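You operate a simulated robot arm through the tools that you are given. There is no shell and no other tool. Be economical: measure what you need, move in short steps, check, and stop when the job is done.

You run a simulated robot arm. Do the job below in one go: nothing can be reset, and whatever is moved stays where it is left.

JOB
Switch the tester off, take the lamp out onto the deck, dial to FUSE, shut the two open lids.
Fine: off before the lamp comes out.

It is judged by the outcome, as a careful person would: the job done as asked, and still so three seconds after it is handed in. It fails if anything else is knocked over, pushed out of place, dropped, spilled or broken. A push-on lid holds only when it is set on centred and level and pressed home; a screw cap is set on level and turned clockwise until tight.

ROBOT AND FRAMES
A 6-joint arm with a two-finger parallel gripper, fixed in place. Base frame: the origin is at the foot of the arm, x ahead of it, y to its left, z up. Readings come in mm, degrees, newtons and seconds.
Its first joint turns from -66.0 to 66.0 degrees. Payload 2.1 kg.
Tool frame: the origin (TCP) lies between the finger pads and is the grasp point; the fingertips stand 30 mm ahead of it; z points along the fingers, y is the line along which they close. The gripper opens to 94 mm. The fingers are 28 mm wide and 10 mm thick; the gripper's body (50 by 96 mm) begins 55 mm behind the TCP.
Orientation is told as [roll, pitch, yaw] about the base's x, y, z axes, in that order, counted from this pose: with the fingers straight down and closing along the base's y, the tool's x points along the base's -x, its y along +y and its z along -z.

CONTROLS
- The arm moves only by the tool move_arm. Its argument "series" is a list of rows, each a list of 7 numbers: the shift along the tool's x, y, z in mm, then the turn, a rotation vector about the tool's x, y, z in degrees, then the gripper command, from -1 (shut) to 1 (fully open), values between in proportion. In form: [[x, y, z, wx, wy, wz, gripper], ...]. A call has 1 to 8 rows; each row shifts and turns the commanded pose from where the row before left it, along the tool's axes as they then stand. Rows are played at 5 a second. More than 50 mm and 8.6 degrees between two rows, or a gripper value outside its range, and nothing of the call is played. Where a pose cannot be reached the arm comes as near as it can. A force on the tool above 40 N (or 10 N above the force at the start of the call, whichever is more), or a blocked arm, ends the call early, and 0.2 s more pass. The fingers move at their own pace (about 72 mm/s each) and stop on an object; they squeeze with about 41 N. The grip force told is the motor's: it shows also when the fingers shut on nothing. Time passes only in rows, and 0.2 s behind the last, so rows that do not move let the fingers close. It gives the time, the measured TCP pose, the force on the tool (base axes), the opening and the grip force at its end, in the units of the frame above (readings bear some noise).
- Cameras (640 x 400 px; columns grow to the right, rows downward): "scene" is fixed at [52.8, -364.3, 506.6]; the picture's right is [0.83, -0.56, 0.00], its down [-0.21, -0.31, -0.92] and it looks along [0.52, 0.77, -0.38] (base axes); focal length 250 px, centre (320, 200). "wrist" rides on the gripper at [76, 14, -102] in the tool frame; the picture's right is [-0.18, 0.98, 0.00], its down [-0.75, -0.14, -0.64] and it looks along [-0.63, -0.12, 0.77] (tool axes); focal length 243 px, centre (320, 200). There is no depth. A picture from a camera that has moved, and an enlarged one, comes with that camera's place and axes in the base frame and with its lens.
- capture(camera): a new picture of that camera. It takes no simulated time.
- enlarge(camera, box): a new picture of the part [left, top, right, bottom] of that camera's present view, enlarged. It takes no simulated time.
- finish_job(): hands the job in; it is judged then, once.

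Go step by step. Nothing tells you positions but the pictures and the camera data: compare them with the known pose of the tool, close in by small moves and look again before you grip or let go. The budget is 120 turns and 84 pictures, counting those below and the enlarged ones. Unless the task says otherwise, let go and move clear before handing in, and close with one line.

The tools are called after "Call:" by a JSON object that holds its "op" and its "data". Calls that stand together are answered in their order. move_arm: Moves the arm, as the interface text tells. Its arguments: {"type":"object","properties":{"series":{"type":"array","items":{"type":"array","items":{"type":"number"}}}},"required":["series"]} The other tools are called the same way: capture (camera) takes a picture; enlarge (camera, box) takes an enlarged picture of a part of a camera's view; finish_job () hands the job in.

At the start:

```text
t: 0.0
tcp_pos: [364.4, 95.8, 420.5]
ee_rot: [0.0, 0.0, 0.1]
wrist_force: [-0.4, -1.0, 0.7]
opening: 93.9
grasp_force: 0.1
```

scene: 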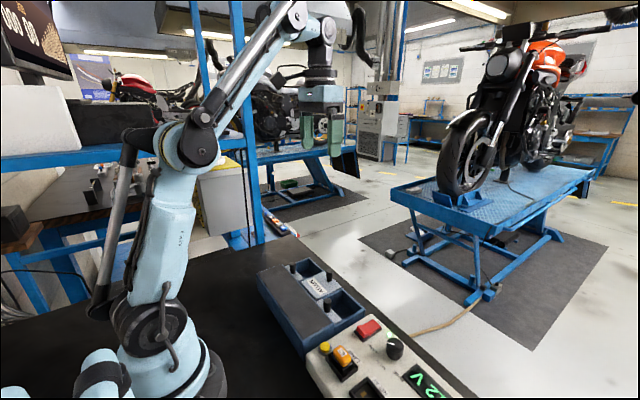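
wrist: 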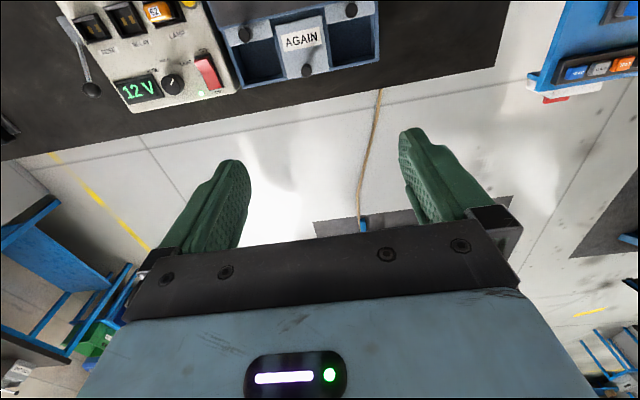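

I see a tester (12 V display, fuse/relay/lamp sockets, dial, red switch) and a blue tray with bins beside it. I'll enlarge both views to read the details.

Call:
{"op": "enlarge", "data": {"camera": "wrist", "box": [40, 0, 240, 125]}}

Call:
{"op": "enlarge", "data": {"camera": "scene", "box": [240, 240, 480, 400]}}

Call:
{"op": "enlarge", "data": {"camera": "wrist", "box": [200, 0, 400, 125]}}

```text
3.20 times, centred on (140, 62) of wrist
camera zoom: at [288.3, 110.2, 521.0], right [0.18, 0.98, 0.0], down [0.75, -0.14, 0.64], along [0.63, -0.12, -0.77], focal length 776 px, centre (896, 640)
```

zoom: 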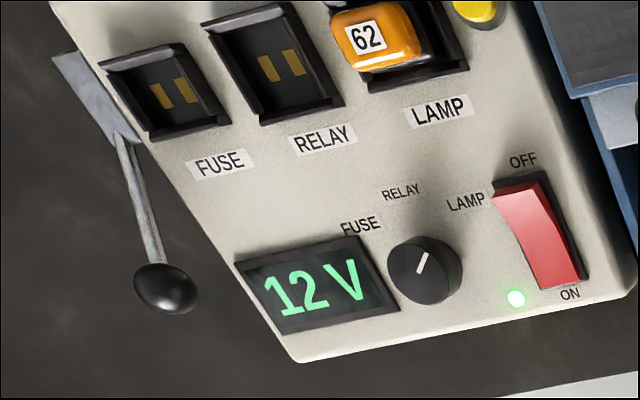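

```text
2.50 times, centred on (360, 320) of scene
camera zoom: at [52.8, -364.3, 506.6], right [0.83, -0.56, 0.0], down [-0.21, -0.31, -0.92], along [0.52, 0.77, -0.38], focal length 625 px, centre (220, -100)
```

zoom: 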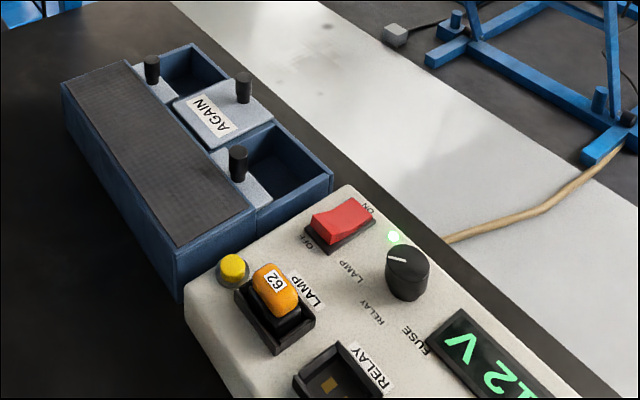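

```text
3.20 times, centred on (300, 62) of wrist
camera zoom: at [288.3, 110.2, 521.0], right [0.18, 0.98, 0.0], down [0.75, -0.14, 0.64], along [0.63, -0.12, -0.77], focal length 776 px, centre (384, 640)
```

zoom: 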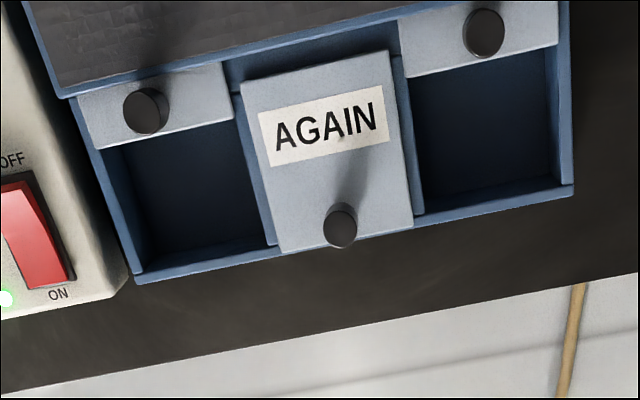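

Triangulating from both views, the dial top is at about (357,-160,75) and the middle-lid knob at about (375,70,76). I'll move at height toward the tester to get a better look.

Call:
{"op": "move_arm", "data": {"series": [[8, -40, 0, 0, 0, 0, 1], [8, -40, 0, 0, 0, 0, 1], [8, -40, 0, 0, 0, 0, 1], [8, -40, 0, 0, 0, 0, 1], [8, -40, 0, 0, 0, 0, 1], [8, -40, 0, 0, 0, 0, 1]]}}

Call:
{"op": "capture", "data": {"camera": "wrist"}}

```text
t: 1.4
tcp_pos: [316.1, -145.0, 420.3]
ee_rot: [0.0, 0.0, 0.1]
wrist_force: [0.2, -0.4, 0.3]
opening: 94.0
grasp_force: 0.1
```

```text
78 pictures are left
camera wrist: at [240.2, -131.1, 521.7], right [0.18, 0.98, 0.0], down [0.75, -0.14, 0.64], along [0.63, -0.12, -0.77], focal length 243 px, centre (320, 200)
```

wrist: 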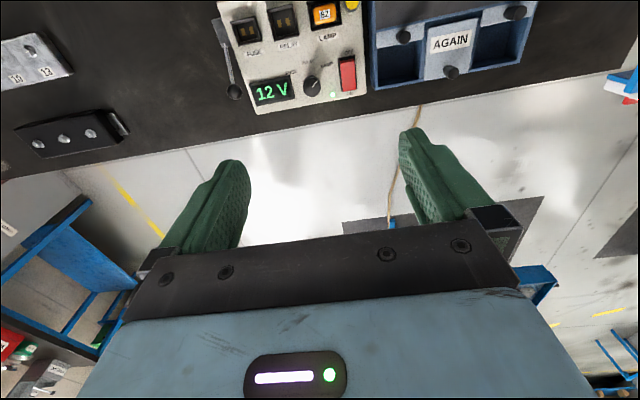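

I'll tilt the camera downward to see the whole bench near the arm.

Call:
{"op": "move_arm", "data": {"series": [[0, 0, 0, 0, 8, 0, 1], [0, 0, 0, 0, 8, 0, 1], [0, 0, 0, 0, 8, 0, 1], [0, 0, 0, 0, 6, 0, 1]]}}

Call:
{"op": "capture", "data": {"camera": "wrist"}}

```text
t: 2.1
tcp_pos: [322.3, -146.8, 418.0]
ee_rot: [-0.5, 15.5, 0.5]
wrist_force: [5.7, -8.4, -11.5]
opening: 94.1
grasp_force: 0.1
out of reach, approached as far as the arm can: row 3
stopped in row 3: the force on the tool passed its limit (the readings are from after the stop); the commanded pose is now the measured one
```

```text
77 pictures are left
camera wrist: at [276.5, -132.4, 535.8], right [0.17, 0.98, -0.06], down [0.9, -0.13, 0.42], along [0.4, -0.12, -0.91], focal length 243 px, centre (320, 200)
```

wrist: 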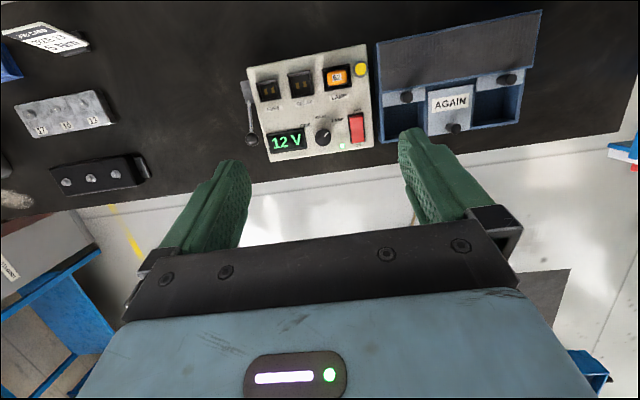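

Good overview. Enlarging the tester and the lidded box.

Call:
{"op": "enlarge", "data": {"camera": "wrist", "box": [230, 40, 390, 170]}}

Call:
{"op": "enlarge", "data": {"camera": "wrist", "box": [365, 5, 555, 155]}}

Call:
{"op": "enlarge", "data": {"camera": "wrist", "box": [0, 10, 160, 215]}}

```text
3.08 times, centred on (310, 105) of wrist
camera zoom: at [276.5, -132.4, 535.8], right [0.17, 0.98, -0.06], down [0.9, -0.13, 0.42], along [0.4, -0.12, -0.91], focal length 746 px, centre (351, 492)
```

zoom: 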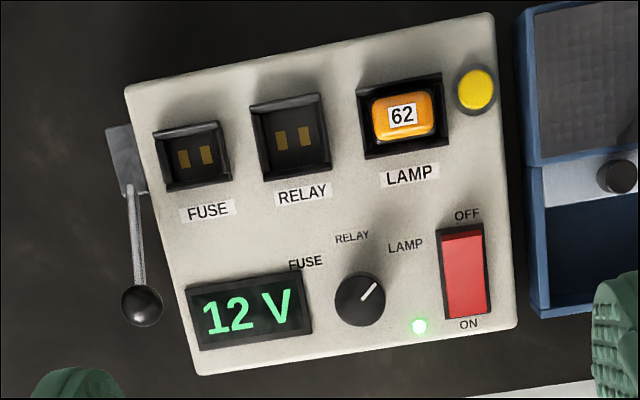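

```text
2.67 times, centred on (460, 80) of wrist
camera zoom: at [276.5, -132.4, 535.8], right [0.17, 0.98, -0.06], down [0.9, -0.13, 0.42], along [0.4, -0.12, -0.91], focal length 647 px, centre (-53, 520)
```

zoom: 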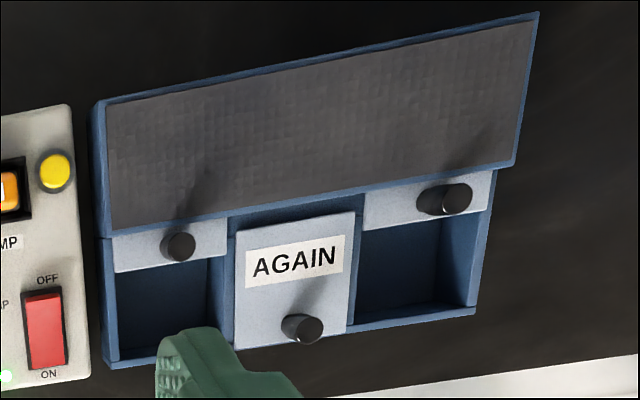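

```text
1.95 times, centred on (80, 112) of wrist
camera zoom: at [276.5, -132.4, 535.8], right [0.17, 0.98, -0.06], down [0.9, -0.13, 0.42], along [0.4, -0.12, -0.91], focal length 473 px, centre (788, 371)
```

zoom: 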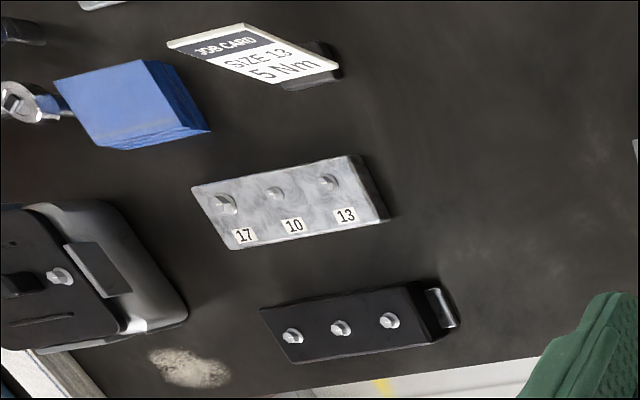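

The deck appears to be the grey mat on the box, with the lids sliding under it; the rocker is ON (green LED) and the dial is at LAMP. I'll get finer scene views of the rocker, lamp and lids for height.

Call:
{"op": "enlarge", "data": {"camera": "scene", "box": [310, 310, 410, 373]}}

Call:
{"op": "enlarge", "data": {"camera": "scene", "box": [250, 250, 380, 332]}}

Call:
{"op": "enlarge", "data": {"camera": "scene", "box": [300, 337, 400, 400]}}

```text
6.35 times, centred on (360, 342) of scene
camera zoom: at [52.7, -364.3, 506.6], right [0.83, -0.56, 0.0], down [-0.21, -0.31, -0.92], along [0.52, 0.77, -0.38], focal length 1587 px, centre (66, -698)
```

zoom: 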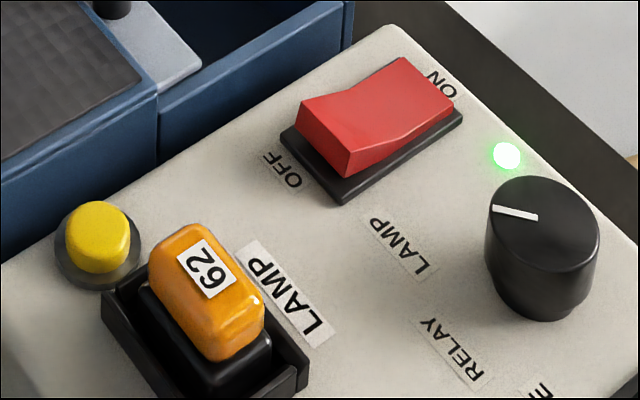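

```text
4.88 times, centred on (315, 291) of scene
camera zoom: at [52.7, -364.3, 506.6], right [0.83, -0.56, 0.0], down [-0.21, -0.31, -0.92], along [0.52, 0.77, -0.38], focal length 1220 px, centre (344, -244)
```

zoom: 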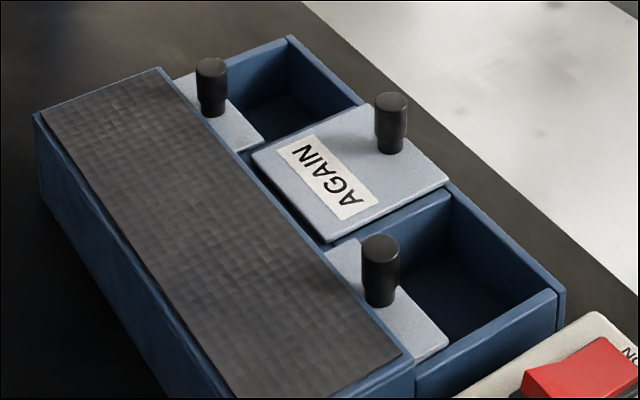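

```text
6.35 times, centred on (350, 368) of scene
camera zoom: at [52.7, -364.3, 506.6], right [0.83, -0.56, 0.0], down [-0.21, -0.31, -0.92], along [0.52, 0.77, -0.38], focal length 1587 px, centre (130, -870)
```

zoom: 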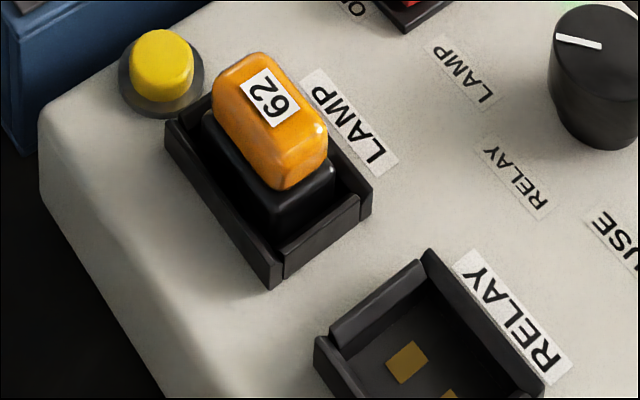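

I'll level the tool, shut the fingers, and come down above the rocker's raised OFF end (estimated at about (330,-101)), staying well above it.

Call:
{"op": "move_arm", "data": {"series": [[0, 0, 0, 0, -7.75, 0, -1], [0, 0, 0, 0, -7.75, 0, -1], [-2, 15, 45, 0, 0, 0, -1], [-2, 15, 45, 0, 0, 0, -1], [-2, 16, 45, 0, 0, 0, -1], [-2, 0, 45, 0, 0, 0, -1], [0, 0, 45, 0, 0, 0, -1], [0, 0, 0, 0, 0, 0, -1]]}}

Call:
{"op": "capture", "data": {"camera": "wrist"}}

Call:
{"op": "enlarge", "data": {"camera": "scene", "box": [260, 210, 480, 348]}}

```text
t: 3.9
tcp_pos: [329.6, -101.0, 190.4]
ee_rot: [-0.3, 0.3, 0.7]
wrist_force: [-0.1, -0.4, 0.6]
opening: 0.0
grasp_force: 33.5
```

```text
70 pictures are left
camera wrist: at [254.0, -86.9, 292.0], right [0.17, 0.98, -0.01], down [0.76, -0.13, 0.64], along [0.63, -0.12, -0.77], focal length 243 px, centre (320, 200)
```

wrist: 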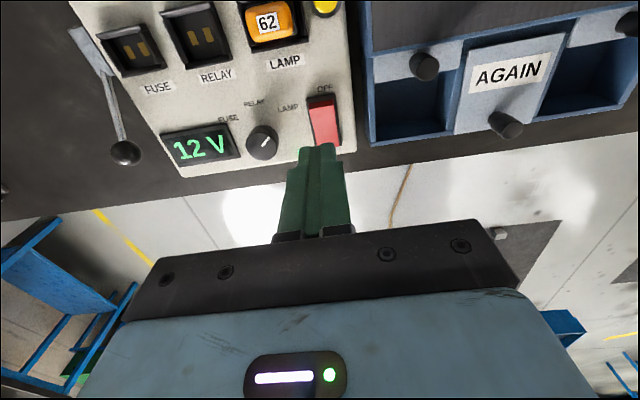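

```text
2.90 times, centred on (370, 279) of scene
camera zoom: at [52.8, -364.3, 506.6], right [0.83, -0.56, 0.0], down [-0.21, -0.31, -0.92], along [0.52, 0.77, -0.38], focal length 725 px, centre (175, -29)
```

zoom: 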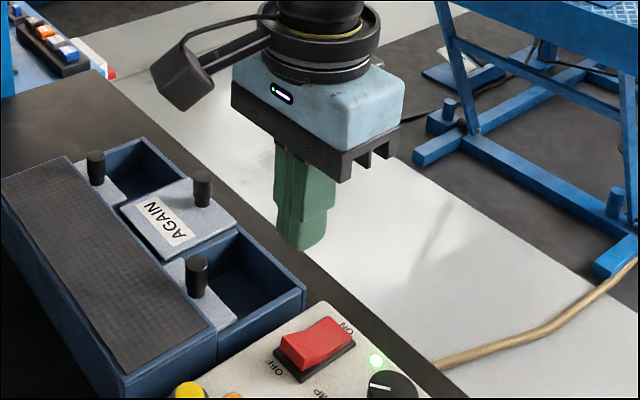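

Scene calibration matches the fingertip. I'll enlarge the wrist view for a more exact rocker position.

Call:
{"op": "enlarge", "data": {"camera": "wrist", "box": [240, 60, 400, 160]}}

Call:
{"op": "enlarge", "data": {"camera": "scene", "box": [330, 300, 430, 362]}}

```text
4.00 times, centred on (320, 110) of wrist
camera zoom: at [254.0, -86.9, 292.0], right [0.17, 0.98, -0.01], down [0.76, -0.13, 0.64], along [0.63, -0.12, -0.77], focal length 970 px, centre (320, 560)
```

zoom: 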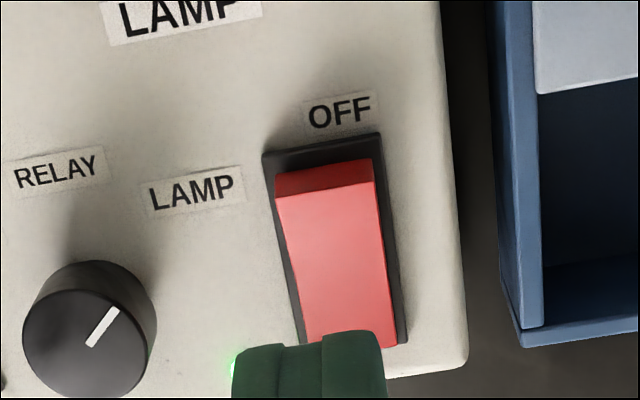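

```text
6.40 times, centred on (380, 331) of scene
camera zoom: at [52.8, -364.3, 506.6], right [0.83, -0.56, 0.0], down [-0.21, -0.31, -0.92], along [0.52, 0.77, -0.38], focal length 1600 px, centre (-64, -638)
```

zoom: 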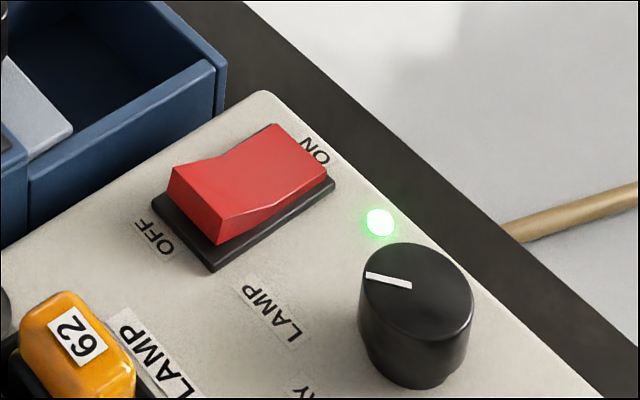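

Rocker OFF top edge is at about (325,-102,80). I'll lower to just above it and check.

Call:
{"op": "move_arm", "data": {"series": [[3, -2, 20, 0.3, 0, -0.6, -1], [0, 0, 20, 0, 0, 0, -1], [0, 0, 18, 0, 0, 0, -1], [0, 0, 6, 0, 0, 0, -1]]}}

Call:
{"op": "enlarge", "data": {"camera": "scene", "box": [330, 290, 430, 352]}}

Call:
{"op": "enlarge", "data": {"camera": "wrist", "box": [200, 50, 440, 200]}}

```text
t: 4.9
tcp_pos: [326.2, -104.7, 127.5]
ee_rot: [-0.7, 0.2, 1.2]
wrist_force: [0.2, 0.2, -0.3]
opening: 0.2
grasp_force: 32.7
```

```text
6.40 times, centred on (380, 321) of scene
camera zoom: at [52.8, -364.3, 506.6], right [0.83, -0.56, 0.0], down [-0.21, -0.31, -0.92], along [0.52, 0.77, -0.38], focal length 1600 px, centre (-64, -574)
```

zoom: 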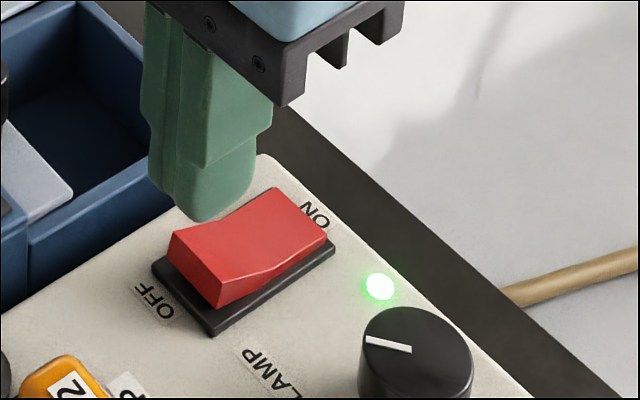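

```text
2.67 times, centred on (320, 125) of wrist
camera zoom: at [249.4, -91.8, 229.3], right [0.16, 0.99, -0.01], down [0.76, -0.12, 0.64], along [0.63, -0.12, -0.77], focal length 647 px, centre (320, 400)
```

zoom: 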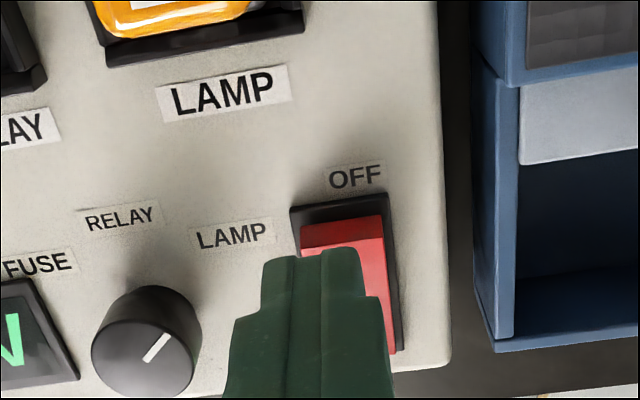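

Fingers are over the OFF end. I'll straighten, shift 3 mm, and press down slowly.

Call:
{"op": "move_arm", "data": {"series": [[2, 3, 6, -0.7, 0, 1.2, -1], [0, 0, 6, 0, 0, 0, -1], [0, 0, 5, 0, 0, 0, -1], [0, 0, 4, 0, 0, 0, -1], [0, 0, 4, 0, 0, 0, -1], [0, 0, 3, 0, 0, 0, -1], [0, 0, 3, 0, 0, 0, -1]]}}

Call:
{"op": "enlarge", "data": {"camera": "scene", "box": [330, 290, 430, 352]}}

```text
t: 6.5
tcp_pos: [322.1, -102.4, 97.0]
ee_rot: [-0.1, 0.2, 0.0]
wrist_force: [0.0, 0.5, 1.3]
opening: 0.3
grasp_force: 33.1
```

```text
6.40 times, centred on (380, 321) of scene
camera zoom: at [52.8, -364.3, 506.6], right [0.83, -0.56, 0.0], down [-0.21, -0.31, -0.92], along [0.52, 0.77, -0.38], focal length 1600 px, centre (-64, -574)
```

zoom: 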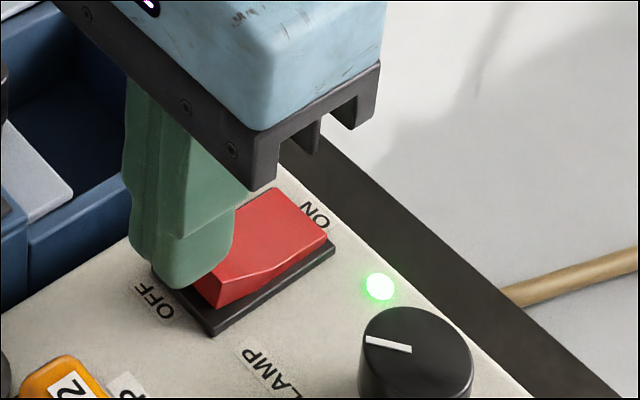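

No contact yet with the tip at z≈67; I'll keep pressing in small steps.

Call:
{"op": "move_arm", "data": {"series": [[-2, 0, 3, 0, 0, 0, -1], [0, 0, 3, 0, 0, 0, -1], [0, 0, 3, 0, 0, 0, -1], [0, 0, 3, 0, 0, 0, -1]]}}

Call:
{"op": "enlarge", "data": {"camera": "scene", "box": [330, 290, 430, 352]}}

```text
t: 7.5
tcp_pos: [324.6, -102.8, 86.2]
ee_rot: [0.1, 0.2, -0.1]
wrist_force: [-0.8, 0.0, 0.8]
opening: 0.0
grasp_force: 32.5
```

```text
6.40 times, centred on (380, 321) of scene
camera zoom: at [52.8, -364.3, 506.6], right [0.83, -0.56, 0.0], down [-0.21, -0.31, -0.92], along [0.52, 0.77, -0.38], focal length 1600 px, centre (-64, -574)
```

zoom: 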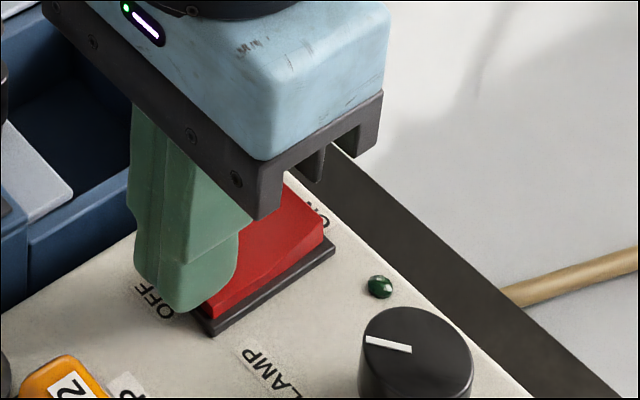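

The LED is out, so the tester is off. I'll raise the arm and look at the rocker and lamp.

Call:
{"op": "move_arm", "data": {"series": [[0, 0, -30, 0, 0, 0, -1], [0, 0, -40, 0, 0, 0, -1], [0, -20, -40, 0, 0, 0, 0], [20, 0, 0, 0, 0, 0, 0.3], [20, 0, 0, 0, 0, 0, 0.3]]}}

Call:
{"op": "capture", "data": {"camera": "wrist"}}

Call:
{"op": "enlarge", "data": {"camera": "scene", "box": [290, 290, 450, 390]}}

```text
t: 8.7
tcp_pos: [284.8, -123.8, 193.5]
ee_rot: [0.0, 0.2, -0.1]
wrist_force: [1.4, -1.0, -0.1]
opening: 61.2
grasp_force: 0.0
```

```text
62 pictures are left
camera wrist: at [209.7, -108.3, 295.3], right [0.18, 0.98, 0.0], down [0.76, -0.14, 0.64], along [0.63, -0.12, -0.77], focal length 243 px, centre (320, 200)
```

wrist: 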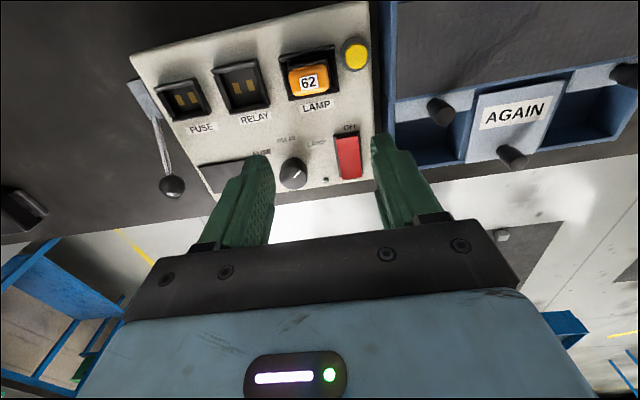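

```text
4.00 times, centred on (370, 340) of scene
camera zoom: at [52.8, -364.3, 506.6], right [0.83, -0.56, 0.0], down [-0.21, -0.31, -0.92], along [0.52, 0.77, -0.38], focal length 1000 px, centre (120, -360)
```

zoom: 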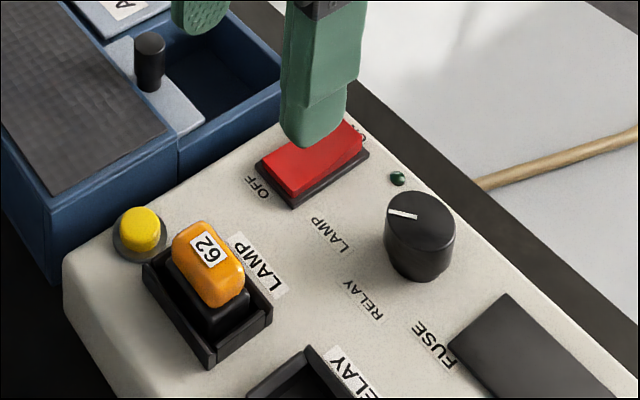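

The tester is off. The lamp is at about (259,-127), top z≈75, with the yellow button close on its +y side, so I'll grip across x by yawing the tool -90°.

Call:
{"op": "move_arm", "data": {"series": [[13, -3, 0, 0, 0, 8.4, 0.3], [0, 0, 0, 0, 0, 8.4, 0.3], [0, 0, 0, 0, 0, 8.4, 0.3], [0, 0, 0, 0, 0, 8.4, 0.3], [0, 0, 0, 0, 0, 8.4, 0.3], [0, 0, 0, 0, 0, 8.4, 0.3]]}}

Call:
{"op": "move_arm", "data": {"series": [[0, 0, 0, 0, 0, 8.4, 0.1], [0, 0, 0, 0, 0, 8.4, 0.1], [0, 0, 0, 0, 0, 8.4, 0.1], [0, 0, 0, 0, 0, 8.4, 0.1], [0, 0, 0, 0, 0, 6, 0.1]]}}

Call:
{"op": "capture", "data": {"camera": "wrist"}}

Call:
{"op": "enlarge", "data": {"camera": "scene", "box": [270, 280, 430, 380]}}

```text
t: 10.1
tcp_pos: [271.1, -125.2, 196.2]
ee_rot: [-0.2, 0.1, -50.6]
wrist_force: [1.1, 0.4, 0.8]
opening: 61.1
grasp_force: 0.0
```

```text
t: 11.3
tcp_pos: [272.5, -124.8, 196.2]
ee_rot: [-0.2, 0.0, -90.2]
wrist_force: [-0.2, -0.1, 0.5]
opening: 51.8
grasp_force: 0.0
```

```text
60 pictures are left
camera wrist: at [287.3, -49.0, 296.9], right [0.98, -0.19, 0.0], down [-0.14, -0.75, 0.64], along [-0.12, -0.63, -0.77], focal length 243 px, centre (320, 200)
```

wrist: 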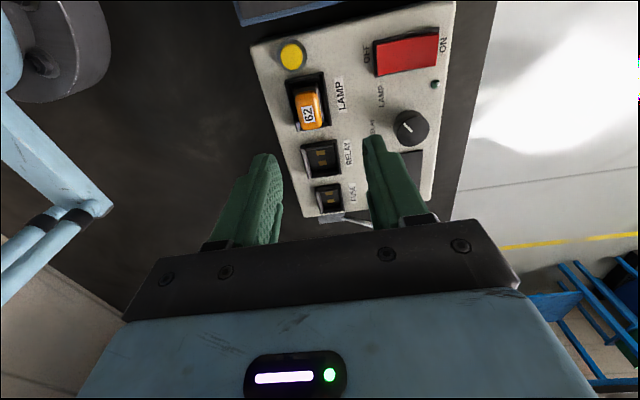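

```text
4.00 times, centred on (350, 330) of scene
camera zoom: at [52.8, -364.3, 506.6], right [0.83, -0.56, 0.0], down [-0.21, -0.31, -0.92], along [0.52, 0.77, -0.38], focal length 1000 px, centre (200, -320)
```

zoom: 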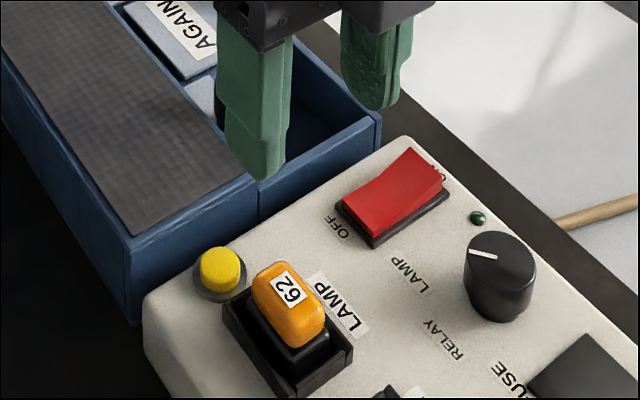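

Tool x is now base +y and tool y is base +x. I'll shift over the lamp (about x=263) and lower to tips z≈105.

Call:
{"op": "move_arm", "data": {"series": [[0, -4, 20, 0, 0, 0, 0.1], [0, -4, 20, 0, 0, 0, 0.1], [0, 0, 20, 0, 0, 0, 0.1]]}}

Call:
{"op": "enlarge", "data": {"camera": "wrist", "box": [220, 50, 420, 200]}}

Call:
{"op": "enlarge", "data": {"camera": "scene", "box": [290, 300, 410, 375]}}

```text
t: 12.1
tcp_pos: [262.5, -123.3, 133.8]
ee_rot: [-0.2, 0.0, -90.0]
wrist_force: [-0.8, 0.0, -0.4]
opening: 51.7
grasp_force: 0.0
```

```text
2.67 times, centred on (320, 125) of wrist
camera zoom: at [278.3, -47.5, 235.9], right [0.98, -0.19, 0.0], down [-0.14, -0.75, 0.64], along [-0.12, -0.63, -0.77], focal length 647 px, centre (320, 400)
```

zoom: 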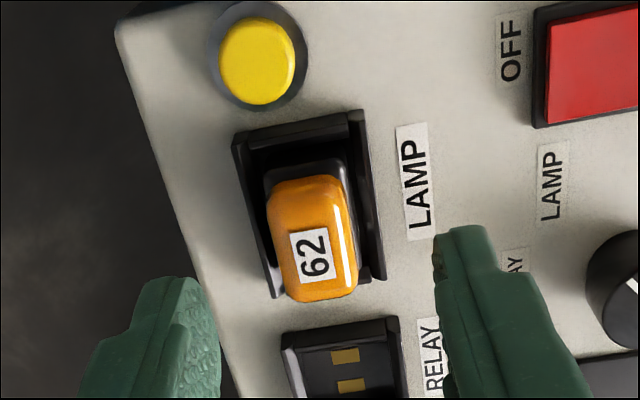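

```text
5.33 times, centred on (350, 338) of scene
camera zoom: at [52.8, -364.3, 506.6], right [0.83, -0.56, 0.0], down [-0.21, -0.31, -0.92], along [0.52, 0.77, -0.38], focal length 1333 px, centre (160, -533)
```

zoom: 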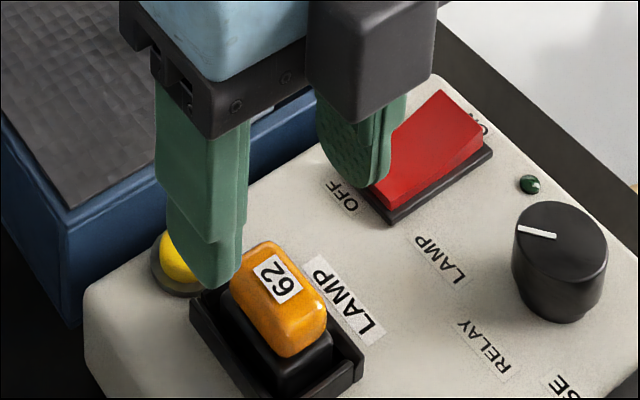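

The lamp is centred at about (261,-126); the tester face is at z≈41. I'll lower the tips to about z≈60, staying above the socket walls, then check.

Call:
{"op": "move_arm", "data": {"series": [[-1.3, -0.6, 15, 0, 0, 0, 0.1], [-1.2, -0.6, 15, 0, 0, 0, 0.1], [0, 0, 10, 0, 0, 0, 0.1], [0, 0, 4, 0, 0, 0, 0.1]]}}

Call:
{"op": "enlarge", "data": {"camera": "wrist", "box": [220, 50, 420, 200]}}

Call:
{"op": "enlarge", "data": {"camera": "scene", "box": [290, 315, 410, 390]}}

```text
t: 13.1
tcp_pos: [262.0, -127.9, 92.5]
ee_rot: [-0.2, 0.0, -89.9]
wrist_force: [0.4, 0.4, -0.1]
opening: 51.9
grasp_force: 0.1
```

```text
2.67 times, centred on (320, 125) of wrist
camera zoom: at [276.8, -51.5, 193.0], right [0.98, -0.18, 0.0], down [-0.14, -0.75, 0.64], along [-0.12, -0.63, -0.77], focal length 647 px, centre (320, 400)
```

zoom: 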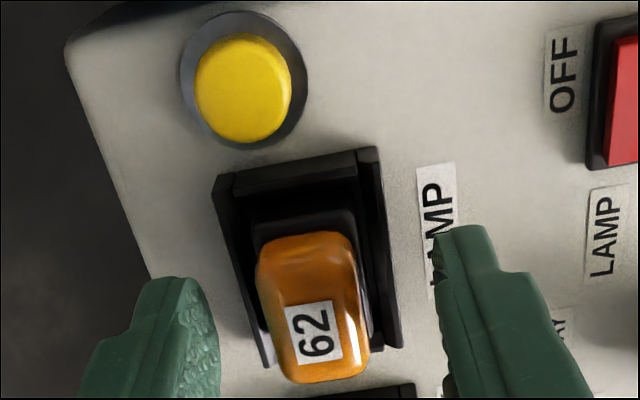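

```text
5.33 times, centred on (350, 352) of scene
camera zoom: at [52.8, -364.3, 506.6], right [0.83, -0.56, 0.0], down [-0.21, -0.31, -0.92], along [0.52, 0.77, -0.38], focal length 1333 px, centre (160, -613)
```

zoom: 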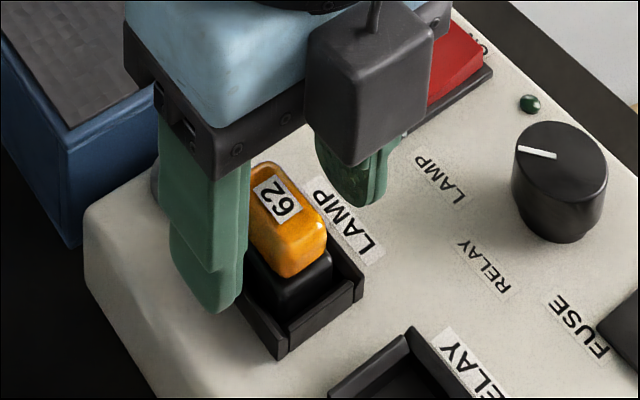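

Aligned on the lamp. Lower 2 mm and close on it.

Call:
{"op": "move_arm", "data": {"series": [[1.5, -0.5, 2, 0, 0, 0, 0.1], [0, 0, 0, 0, 0, 0, -0.3], [0, 0, 0, 0, 0, 0, -0.6], [0, 0, 0, 0, 0, 0, -1], [0, 0, 0, 0, 0, 0, -1]]}}

Call:
{"op": "enlarge", "data": {"camera": "scene", "box": [290, 315, 410, 390]}}

```text
t: 14.3
tcp_pos: [260.2, -126.7, 89.8]
ee_rot: [-0.1, 0.1, -90.0]
wrist_force: [0.0, -1.0, 0.0]
opening: 22.6
grasp_force: 40.4
```

```text
5.33 times, centred on (350, 352) of scene
camera zoom: at [52.8, -364.3, 506.6], right [0.83, -0.56, 0.0], down [-0.21, -0.31, -0.92], along [0.52, 0.77, -0.38], focal length 1333 px, centre (160, -613)
```

zoom: 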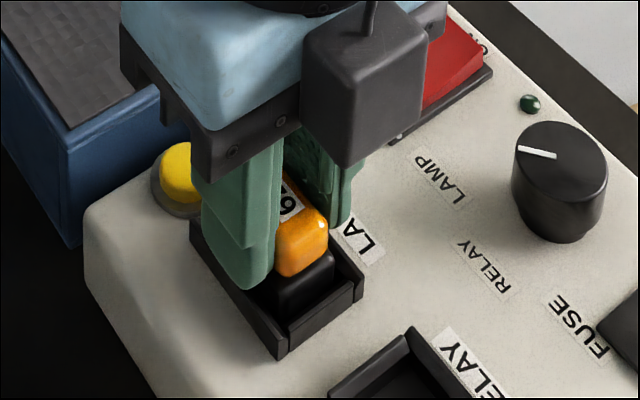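

Gripped at 22.6 mm. I'll lift straight up slowly.

Call:
{"op": "move_arm", "data": {"series": [[0, 0, -4, 0, 0, 0, -1], [0, 0, -5, 0, 0, 0, -1], [0, 0, -6, 0, 0, 0, -1], [0, 0, -10, 0, 0, 0, -1], [0, 0, -15, 0, 0, 0, -1], [0, 0, -20, 0, 0, 0, -1]]}}

Call:
{"op": "enlarge", "data": {"camera": "scene", "box": [280, 280, 440, 380]}}

```text
t: 15.7
tcp_pos: [260.6, -126.0, 150.1]
ee_rot: [-0.2, -0.1, -90.1]
wrist_force: [-0.4, 0.3, -0.2]
opening: 0.1
grasp_force: 32.5
```

```text
4.00 times, centred on (360, 330) of scene
camera zoom: at [52.8, -364.3, 506.6], right [0.83, -0.56, 0.0], down [-0.21, -0.31, -0.92], along [0.52, 0.77, -0.38], focal length 1000 px, centre (160, -320)
```

zoom: 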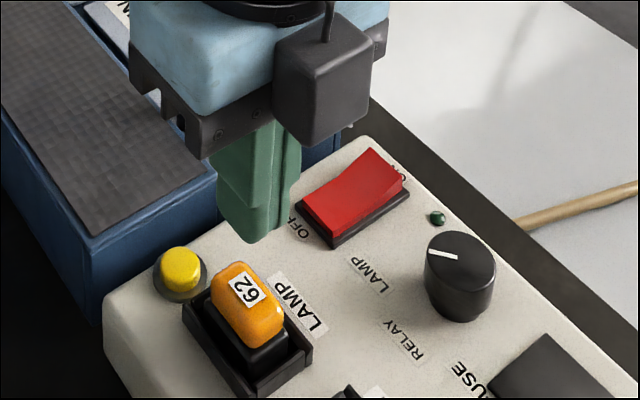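

The lamp stayed seated and slipped out of a shallow grip. I'll retry lower and watch the force, checking the contact with the socket walls first.

Call:
{"op": "move_arm", "data": {"series": [[0, 0, 0, 0, 0, 0, 0.0], [0, 0, 20, 0, 0, 0, 0.0], [0, 0, 20, 0, 0, 0, -0.1], [0, 0, 18, 0, 0, 0, -0.1], [0, 0, 3, 0, 0, 0, -0.1], [0, 0, 2, 0, 0, 0, -0.1]]}}

Call:
{"op": "enlarge", "data": {"camera": "scene", "box": [310, 330, 390, 380]}}

Call:
{"op": "enlarge", "data": {"camera": "wrist", "box": [240, 100, 400, 200]}}

```text
t: 17.1
tcp_pos: [261.6, -126.7, 86.0]
ee_rot: [-0.2, 0.0, -90.0]
wrist_force: [-1.1, 0.4, 0.4]
opening: 42.2
grasp_force: 0.0
```

```text
8.00 times, centred on (350, 355) of scene
camera zoom: at [52.8, -364.3, 506.6], right [0.83, -0.56, 0.0], down [-0.21, -0.31, -0.92], along [0.52, 0.77, -0.38], focal length 2000 px, centre (80, -1040)
```

zoom: 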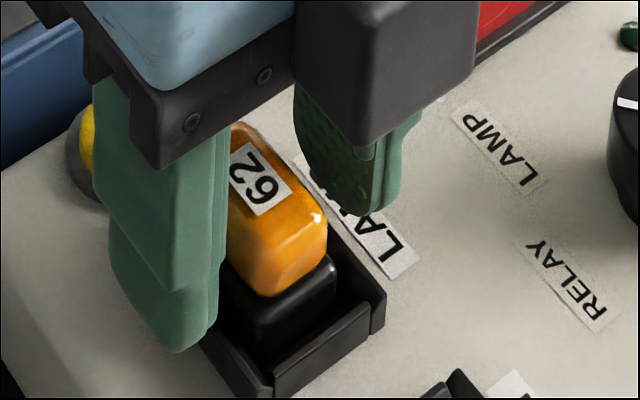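

```text
4.00 times, centred on (320, 150) of wrist
camera zoom: at [276.6, -50.9, 187.7], right [0.98, -0.18, 0.0], down [-0.14, -0.75, 0.64], along [-0.12, -0.63, -0.77], focal length 970 px, centre (320, 400)
```

zoom: 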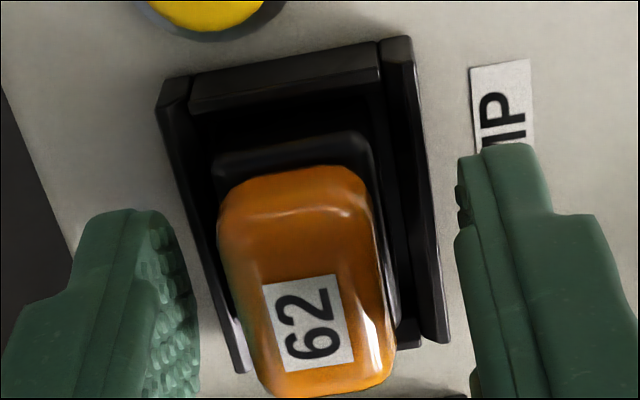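

I'll narrow the fingers over the walls and feel downward in small steps for the wall top.

Call:
{"op": "move_arm", "data": {"series": [[0, -0.8, 0, 0, 0, 0, -0.38], [0, 0, 0, 0, 0, 0, -0.38], [0, 0, 1.5, 0, 0, 0, -0.38], [0, 0, 1.5, 0, 0, 0, -0.38], [0, 0, 1, 0, 0, 0, -0.38]]}}

Call:
{"op": "enlarge", "data": {"camera": "wrist", "box": [240, 100, 400, 200]}}

Call:
{"op": "enlarge", "data": {"camera": "scene", "box": [310, 330, 390, 380]}}

```text
t: 17.9
tcp_pos: [260.9, -127.5, 87.1]
ee_rot: [-0.4, 0.0, -90.0]
wrist_force: [-3.6, -0.2, 9.7]
opening: 27.7
grasp_force: 0.1
stopped in row 4: the force on the tool passed its limit (the readings are from after the stop); the commanded pose is now the measured one
```

```text
4.00 times, centred on (320, 150) of wrist
camera zoom: at [276.9, -51.2, 187.3], right [0.98, -0.18, -0.01], down [-0.14, -0.75, 0.64], along [-0.12, -0.63, -0.77], focal length 970 px, centre (320, 400)
```

zoom: 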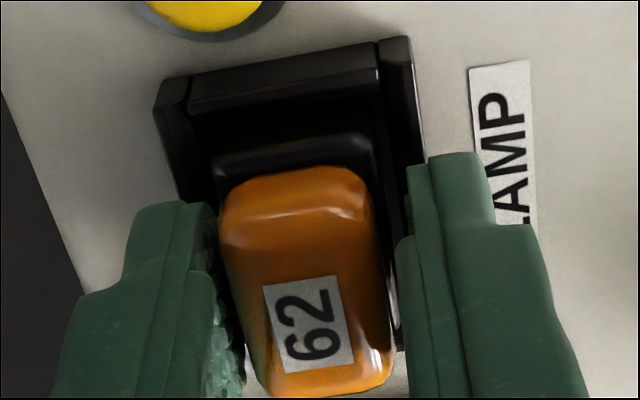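

```text
8.00 times, centred on (350, 355) of scene
camera zoom: at [52.7, -364.3, 506.6], right [0.83, -0.56, 0.0], down [-0.21, -0.31, -0.92], along [0.52, 0.77, -0.38], focal length 2000 px, centre (80, -1040)
```

zoom: 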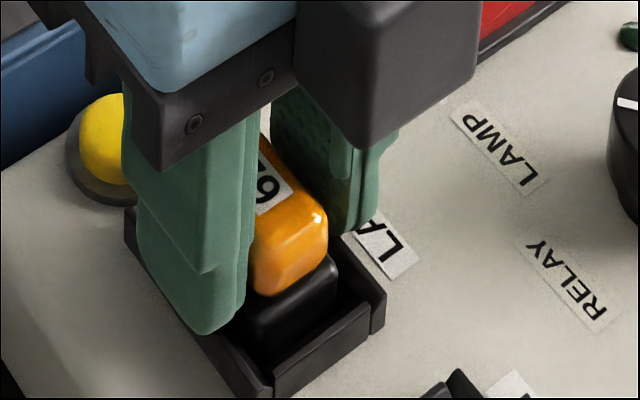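

The wall top is at about z=57, so the tips can't go lower. I'll grip here and pull gently a few mm to feel how it is retained.

Call:
{"op": "move_arm", "data": {"series": [[0, 0, -0.5, 0.3, 0, 0, -0.38], [0, 0, 0, 0, 0, 0, -1], [0, 0, 0, 0, 0, 0, -1], [0, 0, -1, 0, 0, 0, -1], [0, 0, -1, 0, 0, 0, -1], [0, 0, -1, 0, 0, 0, -1]]}}

Call:
{"op": "enlarge", "data": {"camera": "wrist", "box": [240, 100, 400, 200]}}

```text
t: 19.3
tcp_pos: [262.0, -127.6, 89.1]
ee_rot: [-0.5, -0.1, -90.0]
wrist_force: [-0.6, -0.1, -0.5]
opening: 22.3
grasp_force: 40.6
```

```text
4.00 times, centred on (320, 150) of wrist
camera zoom: at [277.7, -51.1, 190.2], right [0.98, -0.18, -0.01], down [-0.14, -0.75, 0.64], along [-0.13, -0.63, -0.77], focal length 970 px, centre (320, 400)
```

zoom: 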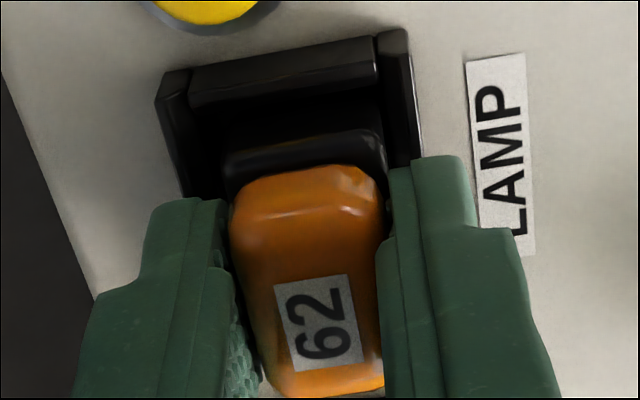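

Little force; I'll continue pulling slowly and compare.

Call:
{"op": "move_arm", "data": {"series": [[0, 0, -1, 0, 0, 0, -1], [0, 0, -1, 0, 0, 0, -1], [0, 0, -1, 0, 0, 0, -1], [0, 0, -1, 0, 0, 0, -1], [0, 0, -1, 0, 0, 0, -1], [0, 0, -1, 0, 0, 0, -1]]}}

Call:
{"op": "enlarge", "data": {"camera": "wrist", "box": [240, 100, 400, 200]}}

Call:
{"op": "enlarge", "data": {"camera": "scene", "box": [310, 330, 390, 380]}}

```text
t: 20.7
tcp_pos: [260.9, -128.5, 95.1]
ee_rot: [-0.4, 0.1, -90.0]
wrist_force: [-0.1, -0.2, -0.3]
opening: 22.4
grasp_force: 41.3
```

```text
4.00 times, centred on (320, 150) of wrist
camera zoom: at [277.2, -51.1, 196.1], right [0.98, -0.18, -0.01], down [-0.14, -0.75, 0.64], along [-0.13, -0.63, -0.77], focal length 970 px, centre (320, 400)
```

zoom: 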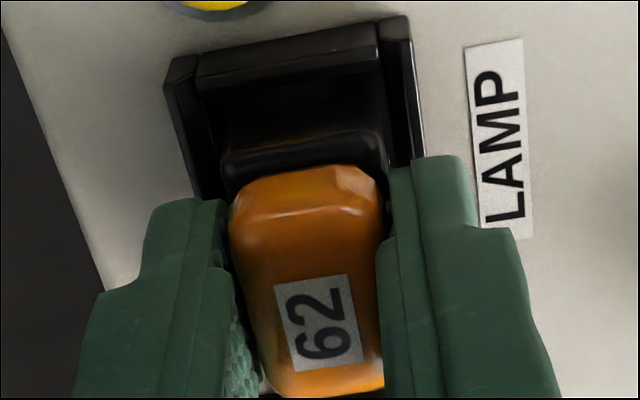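

```text
8.00 times, centred on (350, 355) of scene
camera zoom: at [52.8, -364.3, 506.6], right [0.83, -0.56, 0.0], down [-0.21, -0.31, -0.92], along [0.52, 0.77, -0.38], focal length 2000 px, centre (80, -1040)
```

zoom: 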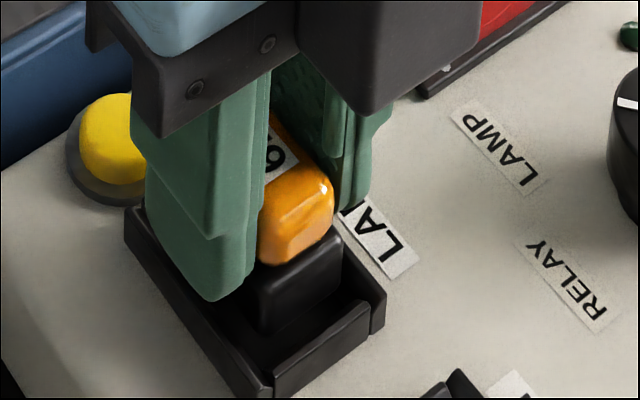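

The lamp is coming up with the fingers. I'll keep lifting slowly.

Call:
{"op": "move_arm", "data": {"series": [[0, 0, -1.5, 0, 0, 0, -1], [0, 0, -1.5, 0, 0, 0, -1], [0, 0, -2, 0, 0, 0, -1], [0, 0, -2, 0, 0, 0, -1], [0, 0, -2, 0, 0, 0, -1], [0, 0, -2, 0, 0, 0, -1], [0, 0, -3, 0, 0, 0, -1], [0, 0, -3, 0, 0, 0, -1]]}}

Call:
{"op": "enlarge", "data": {"camera": "scene", "box": [310, 320, 390, 370]}}

```text
t: 22.5
tcp_pos: [261.3, -126.4, 111.7]
ee_rot: [-0.5, 0.0, -90.0]
wrist_force: [0.8, -0.2, 0.1]
opening: 22.6
grasp_force: 40.8
```

```text
8.00 times, centred on (350, 345) of scene
camera zoom: at [52.8, -364.3, 506.6], right [0.83, -0.56, 0.0], down [-0.21, -0.31, -0.92], along [0.52, 0.77, -0.38], focal length 2000 px, centre (80, -960)
```

zoom: 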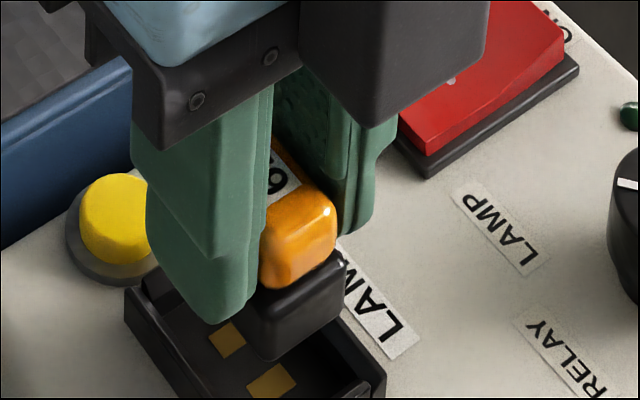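

The lamp is clear. I'll lift and carry it toward the deck mat (about x 220–297, y -50–200, z≈45), arcing outward a bit to stay in reach.

Call:
{"op": "move_arm", "data": {"series": [[0, 0, -10, 0, 0, 0, -1], [0, 0, -15, 0, 0, 0, -1], [0, 0, -20, 0, 0, 0, -1], [15, 8, 0, 0, 0, 0, -1], [25, 10, 0, 0, 0, 0, -1], [25, 10, 0, 0, 0, 0, -1], [25, 10, 0, 0, 0, 0, -1], [25, 0, 0, 0, 0, 0, -1]]}}

Call:
{"op": "move_arm", "data": {"series": [[0, 0, 0, 0, 0, -8, -1], [0, 0, 0, 0, 0, -8, -1], [0, 0, 0, 0, 0, -8, -1], [0, 0, 0, 0, 0, -8, -1], [0, 0, 0, 0, 0, -8, -1], [0, 0, 0, 0, 0, -5, -1]]}}

Call:
{"op": "capture", "data": {"camera": "scene"}}

```text
t: 24.3
tcp_pos: [300.9, -10.3, 155.6]
ee_rot: [-0.6, 0.0, -90.1]
wrist_force: [0.5, -0.4, 0.4]
opening: 22.7
grasp_force: 40.8
```

```text
t: 25.7
tcp_pos: [301.0, -12.5, 157.6]
ee_rot: [-0.4, 0.4, -44.9]
wrist_force: [0.3, -0.5, -0.4]
opening: 22.5
grasp_force: 40.5
```

```text
44 pictures are left
```

scene: 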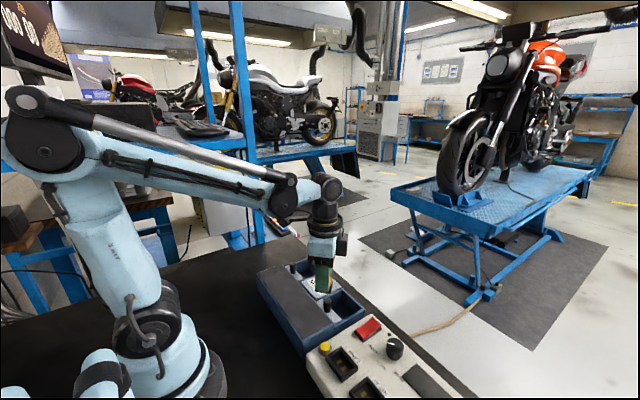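

Now on to above the deck at about (268,105), still high.

Call:
{"op": "move_arm", "data": {"series": [[16, 16, 0, 0, 0, 0, -1], [21, 21, 0, 0, 0, 0, -1], [21, 21, 0, 0, 0, 0, -1], [21, 21, 0, 0, 0, 0, -1], [12, -8, 0, 0, 0, 0, -1], [12, -12, 0, 0, 0, 0, -1], [0, 0, 0, 0, 0, 0, -1]]}}

Call:
{"op": "enlarge", "data": {"camera": "scene", "box": [240, 210, 400, 310]}}

Call:
{"op": "capture", "data": {"camera": "wrist"}}

```text
t: 27.3
tcp_pos: [269.2, 101.2, 159.3]
ee_rot: [-0.4, 0.4, -45.1]
wrist_force: [0.0, -1.0, -0.4]
opening: 22.3
grasp_force: 40.8
```

```text
4.00 times, centred on (320, 260) of scene
camera zoom: at [52.8, -364.3, 506.6], right [0.83, -0.56, 0.0], down [-0.21, -0.31, -0.92], along [0.52, 0.77, -0.38], focal length 1000 px, centre (320, -40)
```

zoom: 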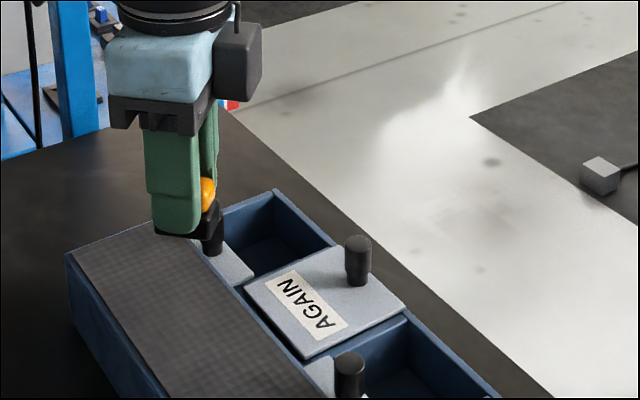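

```text
42 pictures are left
camera wrist: at [227.3, 165.7, 260.3], right [0.83, 0.56, -0.01], down [0.44, -0.63, 0.64], along [0.36, -0.53, -0.77], focal length 243 px, centre (320, 200)
```

wrist: 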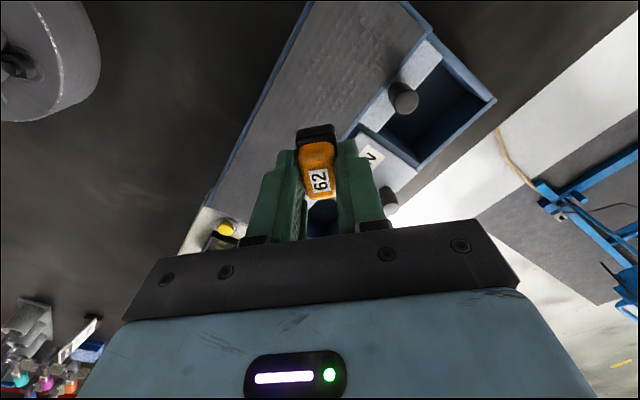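

Lamp is over the mat. I'll lower to just above it, expecting contact near TCP z≈100.

Call:
{"op": "move_arm", "data": {"series": [[0, 0, 15, 0, 0, 0, -1], [0, 0, 15, 0, 0, 0, -1], [0, 0, 12, 0, 0, 0, -1], [0, 0, 5, 0, 0, 0, -1]]}}

Call:
{"op": "enlarge", "data": {"camera": "scene", "box": [250, 230, 350, 292]}}

```text
t: 28.3
tcp_pos: [269.3, 101.4, 110.0]
ee_rot: [-0.4, 0.4, -45.0]
wrist_force: [-0.4, 0.0, -0.4]
opening: 22.4
grasp_force: 40.7
```

```text
6.40 times, centred on (300, 261) of scene
camera zoom: at [52.8, -364.3, 506.6], right [0.83, -0.56, 0.0], down [-0.21, -0.31, -0.92], along [0.52, 0.77, -0.38], focal length 1600 px, centre (448, -190)
```

zoom: 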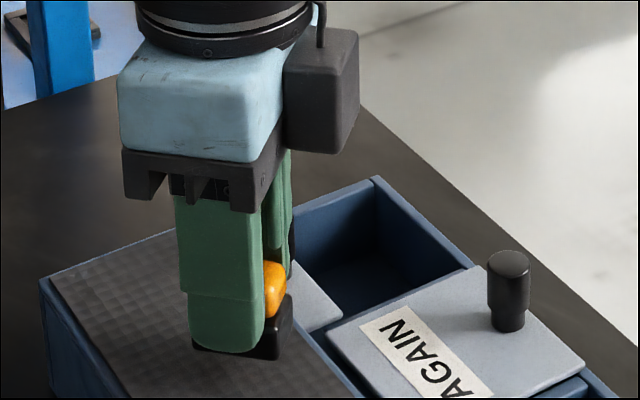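

I'll shift 6 mm further from the front edge of the deck and lower in small steps until contact.

Call:
{"op": "move_arm", "data": {"series": [[4.2, -4.2, 2, 0, 0, 0, -1], [0, 0, 2, 0, 0, 0, -1], [0, 0, 2, 0, 0, 0, -1], [0, 0, 1.5, 0, 0, 0, -1], [0, 0, 1.5, 0, 0, 0, -1], [0, 0, 1.5, 0, 0, 0, -1]]}}

Call:
{"op": "enlarge", "data": {"camera": "scene", "box": [250, 230, 350, 292]}}

```text
t: 29.7
tcp_pos: [262.7, 101.5, 100.3]
ee_rot: [-0.4, 0.3, -45.0]
wrist_force: [-2.1, -0.6, 35.3]
opening: 22.6
grasp_force: 40.4
```

```text
6.40 times, centred on (300, 261) of scene
camera zoom: at [52.7, -364.3, 506.6], right [0.83, -0.56, 0.0], down [-0.21, -0.31, -0.92], along [0.52, 0.77, -0.38], focal length 1600 px, centre (448, -190)
```

zoom: 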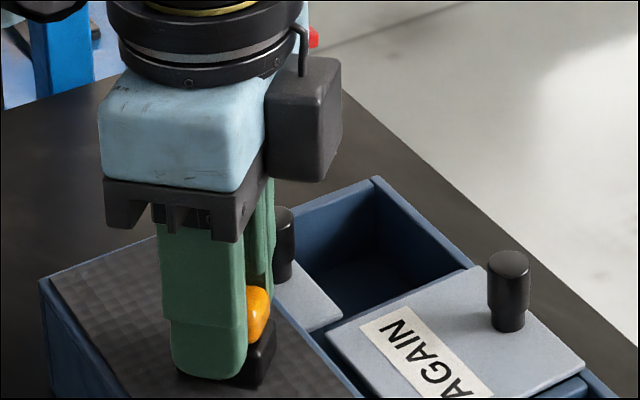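

The lamp is down on the mat. I'll ease off, open, and rise straight up.

Call:
{"op": "move_arm", "data": {"series": [[0, 0, -0.8, 0, 0, 0, -1], [0, 0, 0, 0, 0, 0, -0.3], [0, 0, 0, 0, 0, 0, -0.1], [0, 0, -10, 0, 0, 0, -0.1], [0, 0, -25, 0, 0, 0, -0.1], [0, 0, -35, 0, 0, 0, -0.1]]}}

Call:
{"op": "enlarge", "data": {"camera": "scene", "box": [250, 230, 410, 330]}}

```text
t: 31.1
tcp_pos: [262.9, 100.7, 171.1]
ee_rot: [-0.5, 0.4, -45.1]
wrist_force: [0.6, -0.2, -0.1]
opening: 42.1
grasp_force: 0.1
```

```text
4.00 times, centred on (330, 280) of scene
camera zoom: at [52.8, -364.3, 506.6], right [0.83, -0.56, 0.0], down [-0.21, -0.31, -0.92], along [0.52, 0.77, -0.38], focal length 1000 px, centre (280, -120)
```

zoom: 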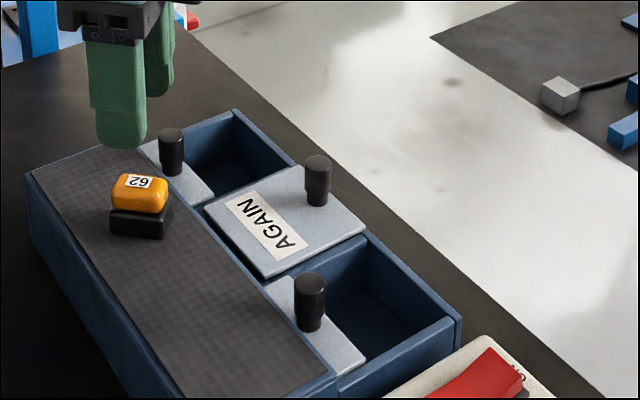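

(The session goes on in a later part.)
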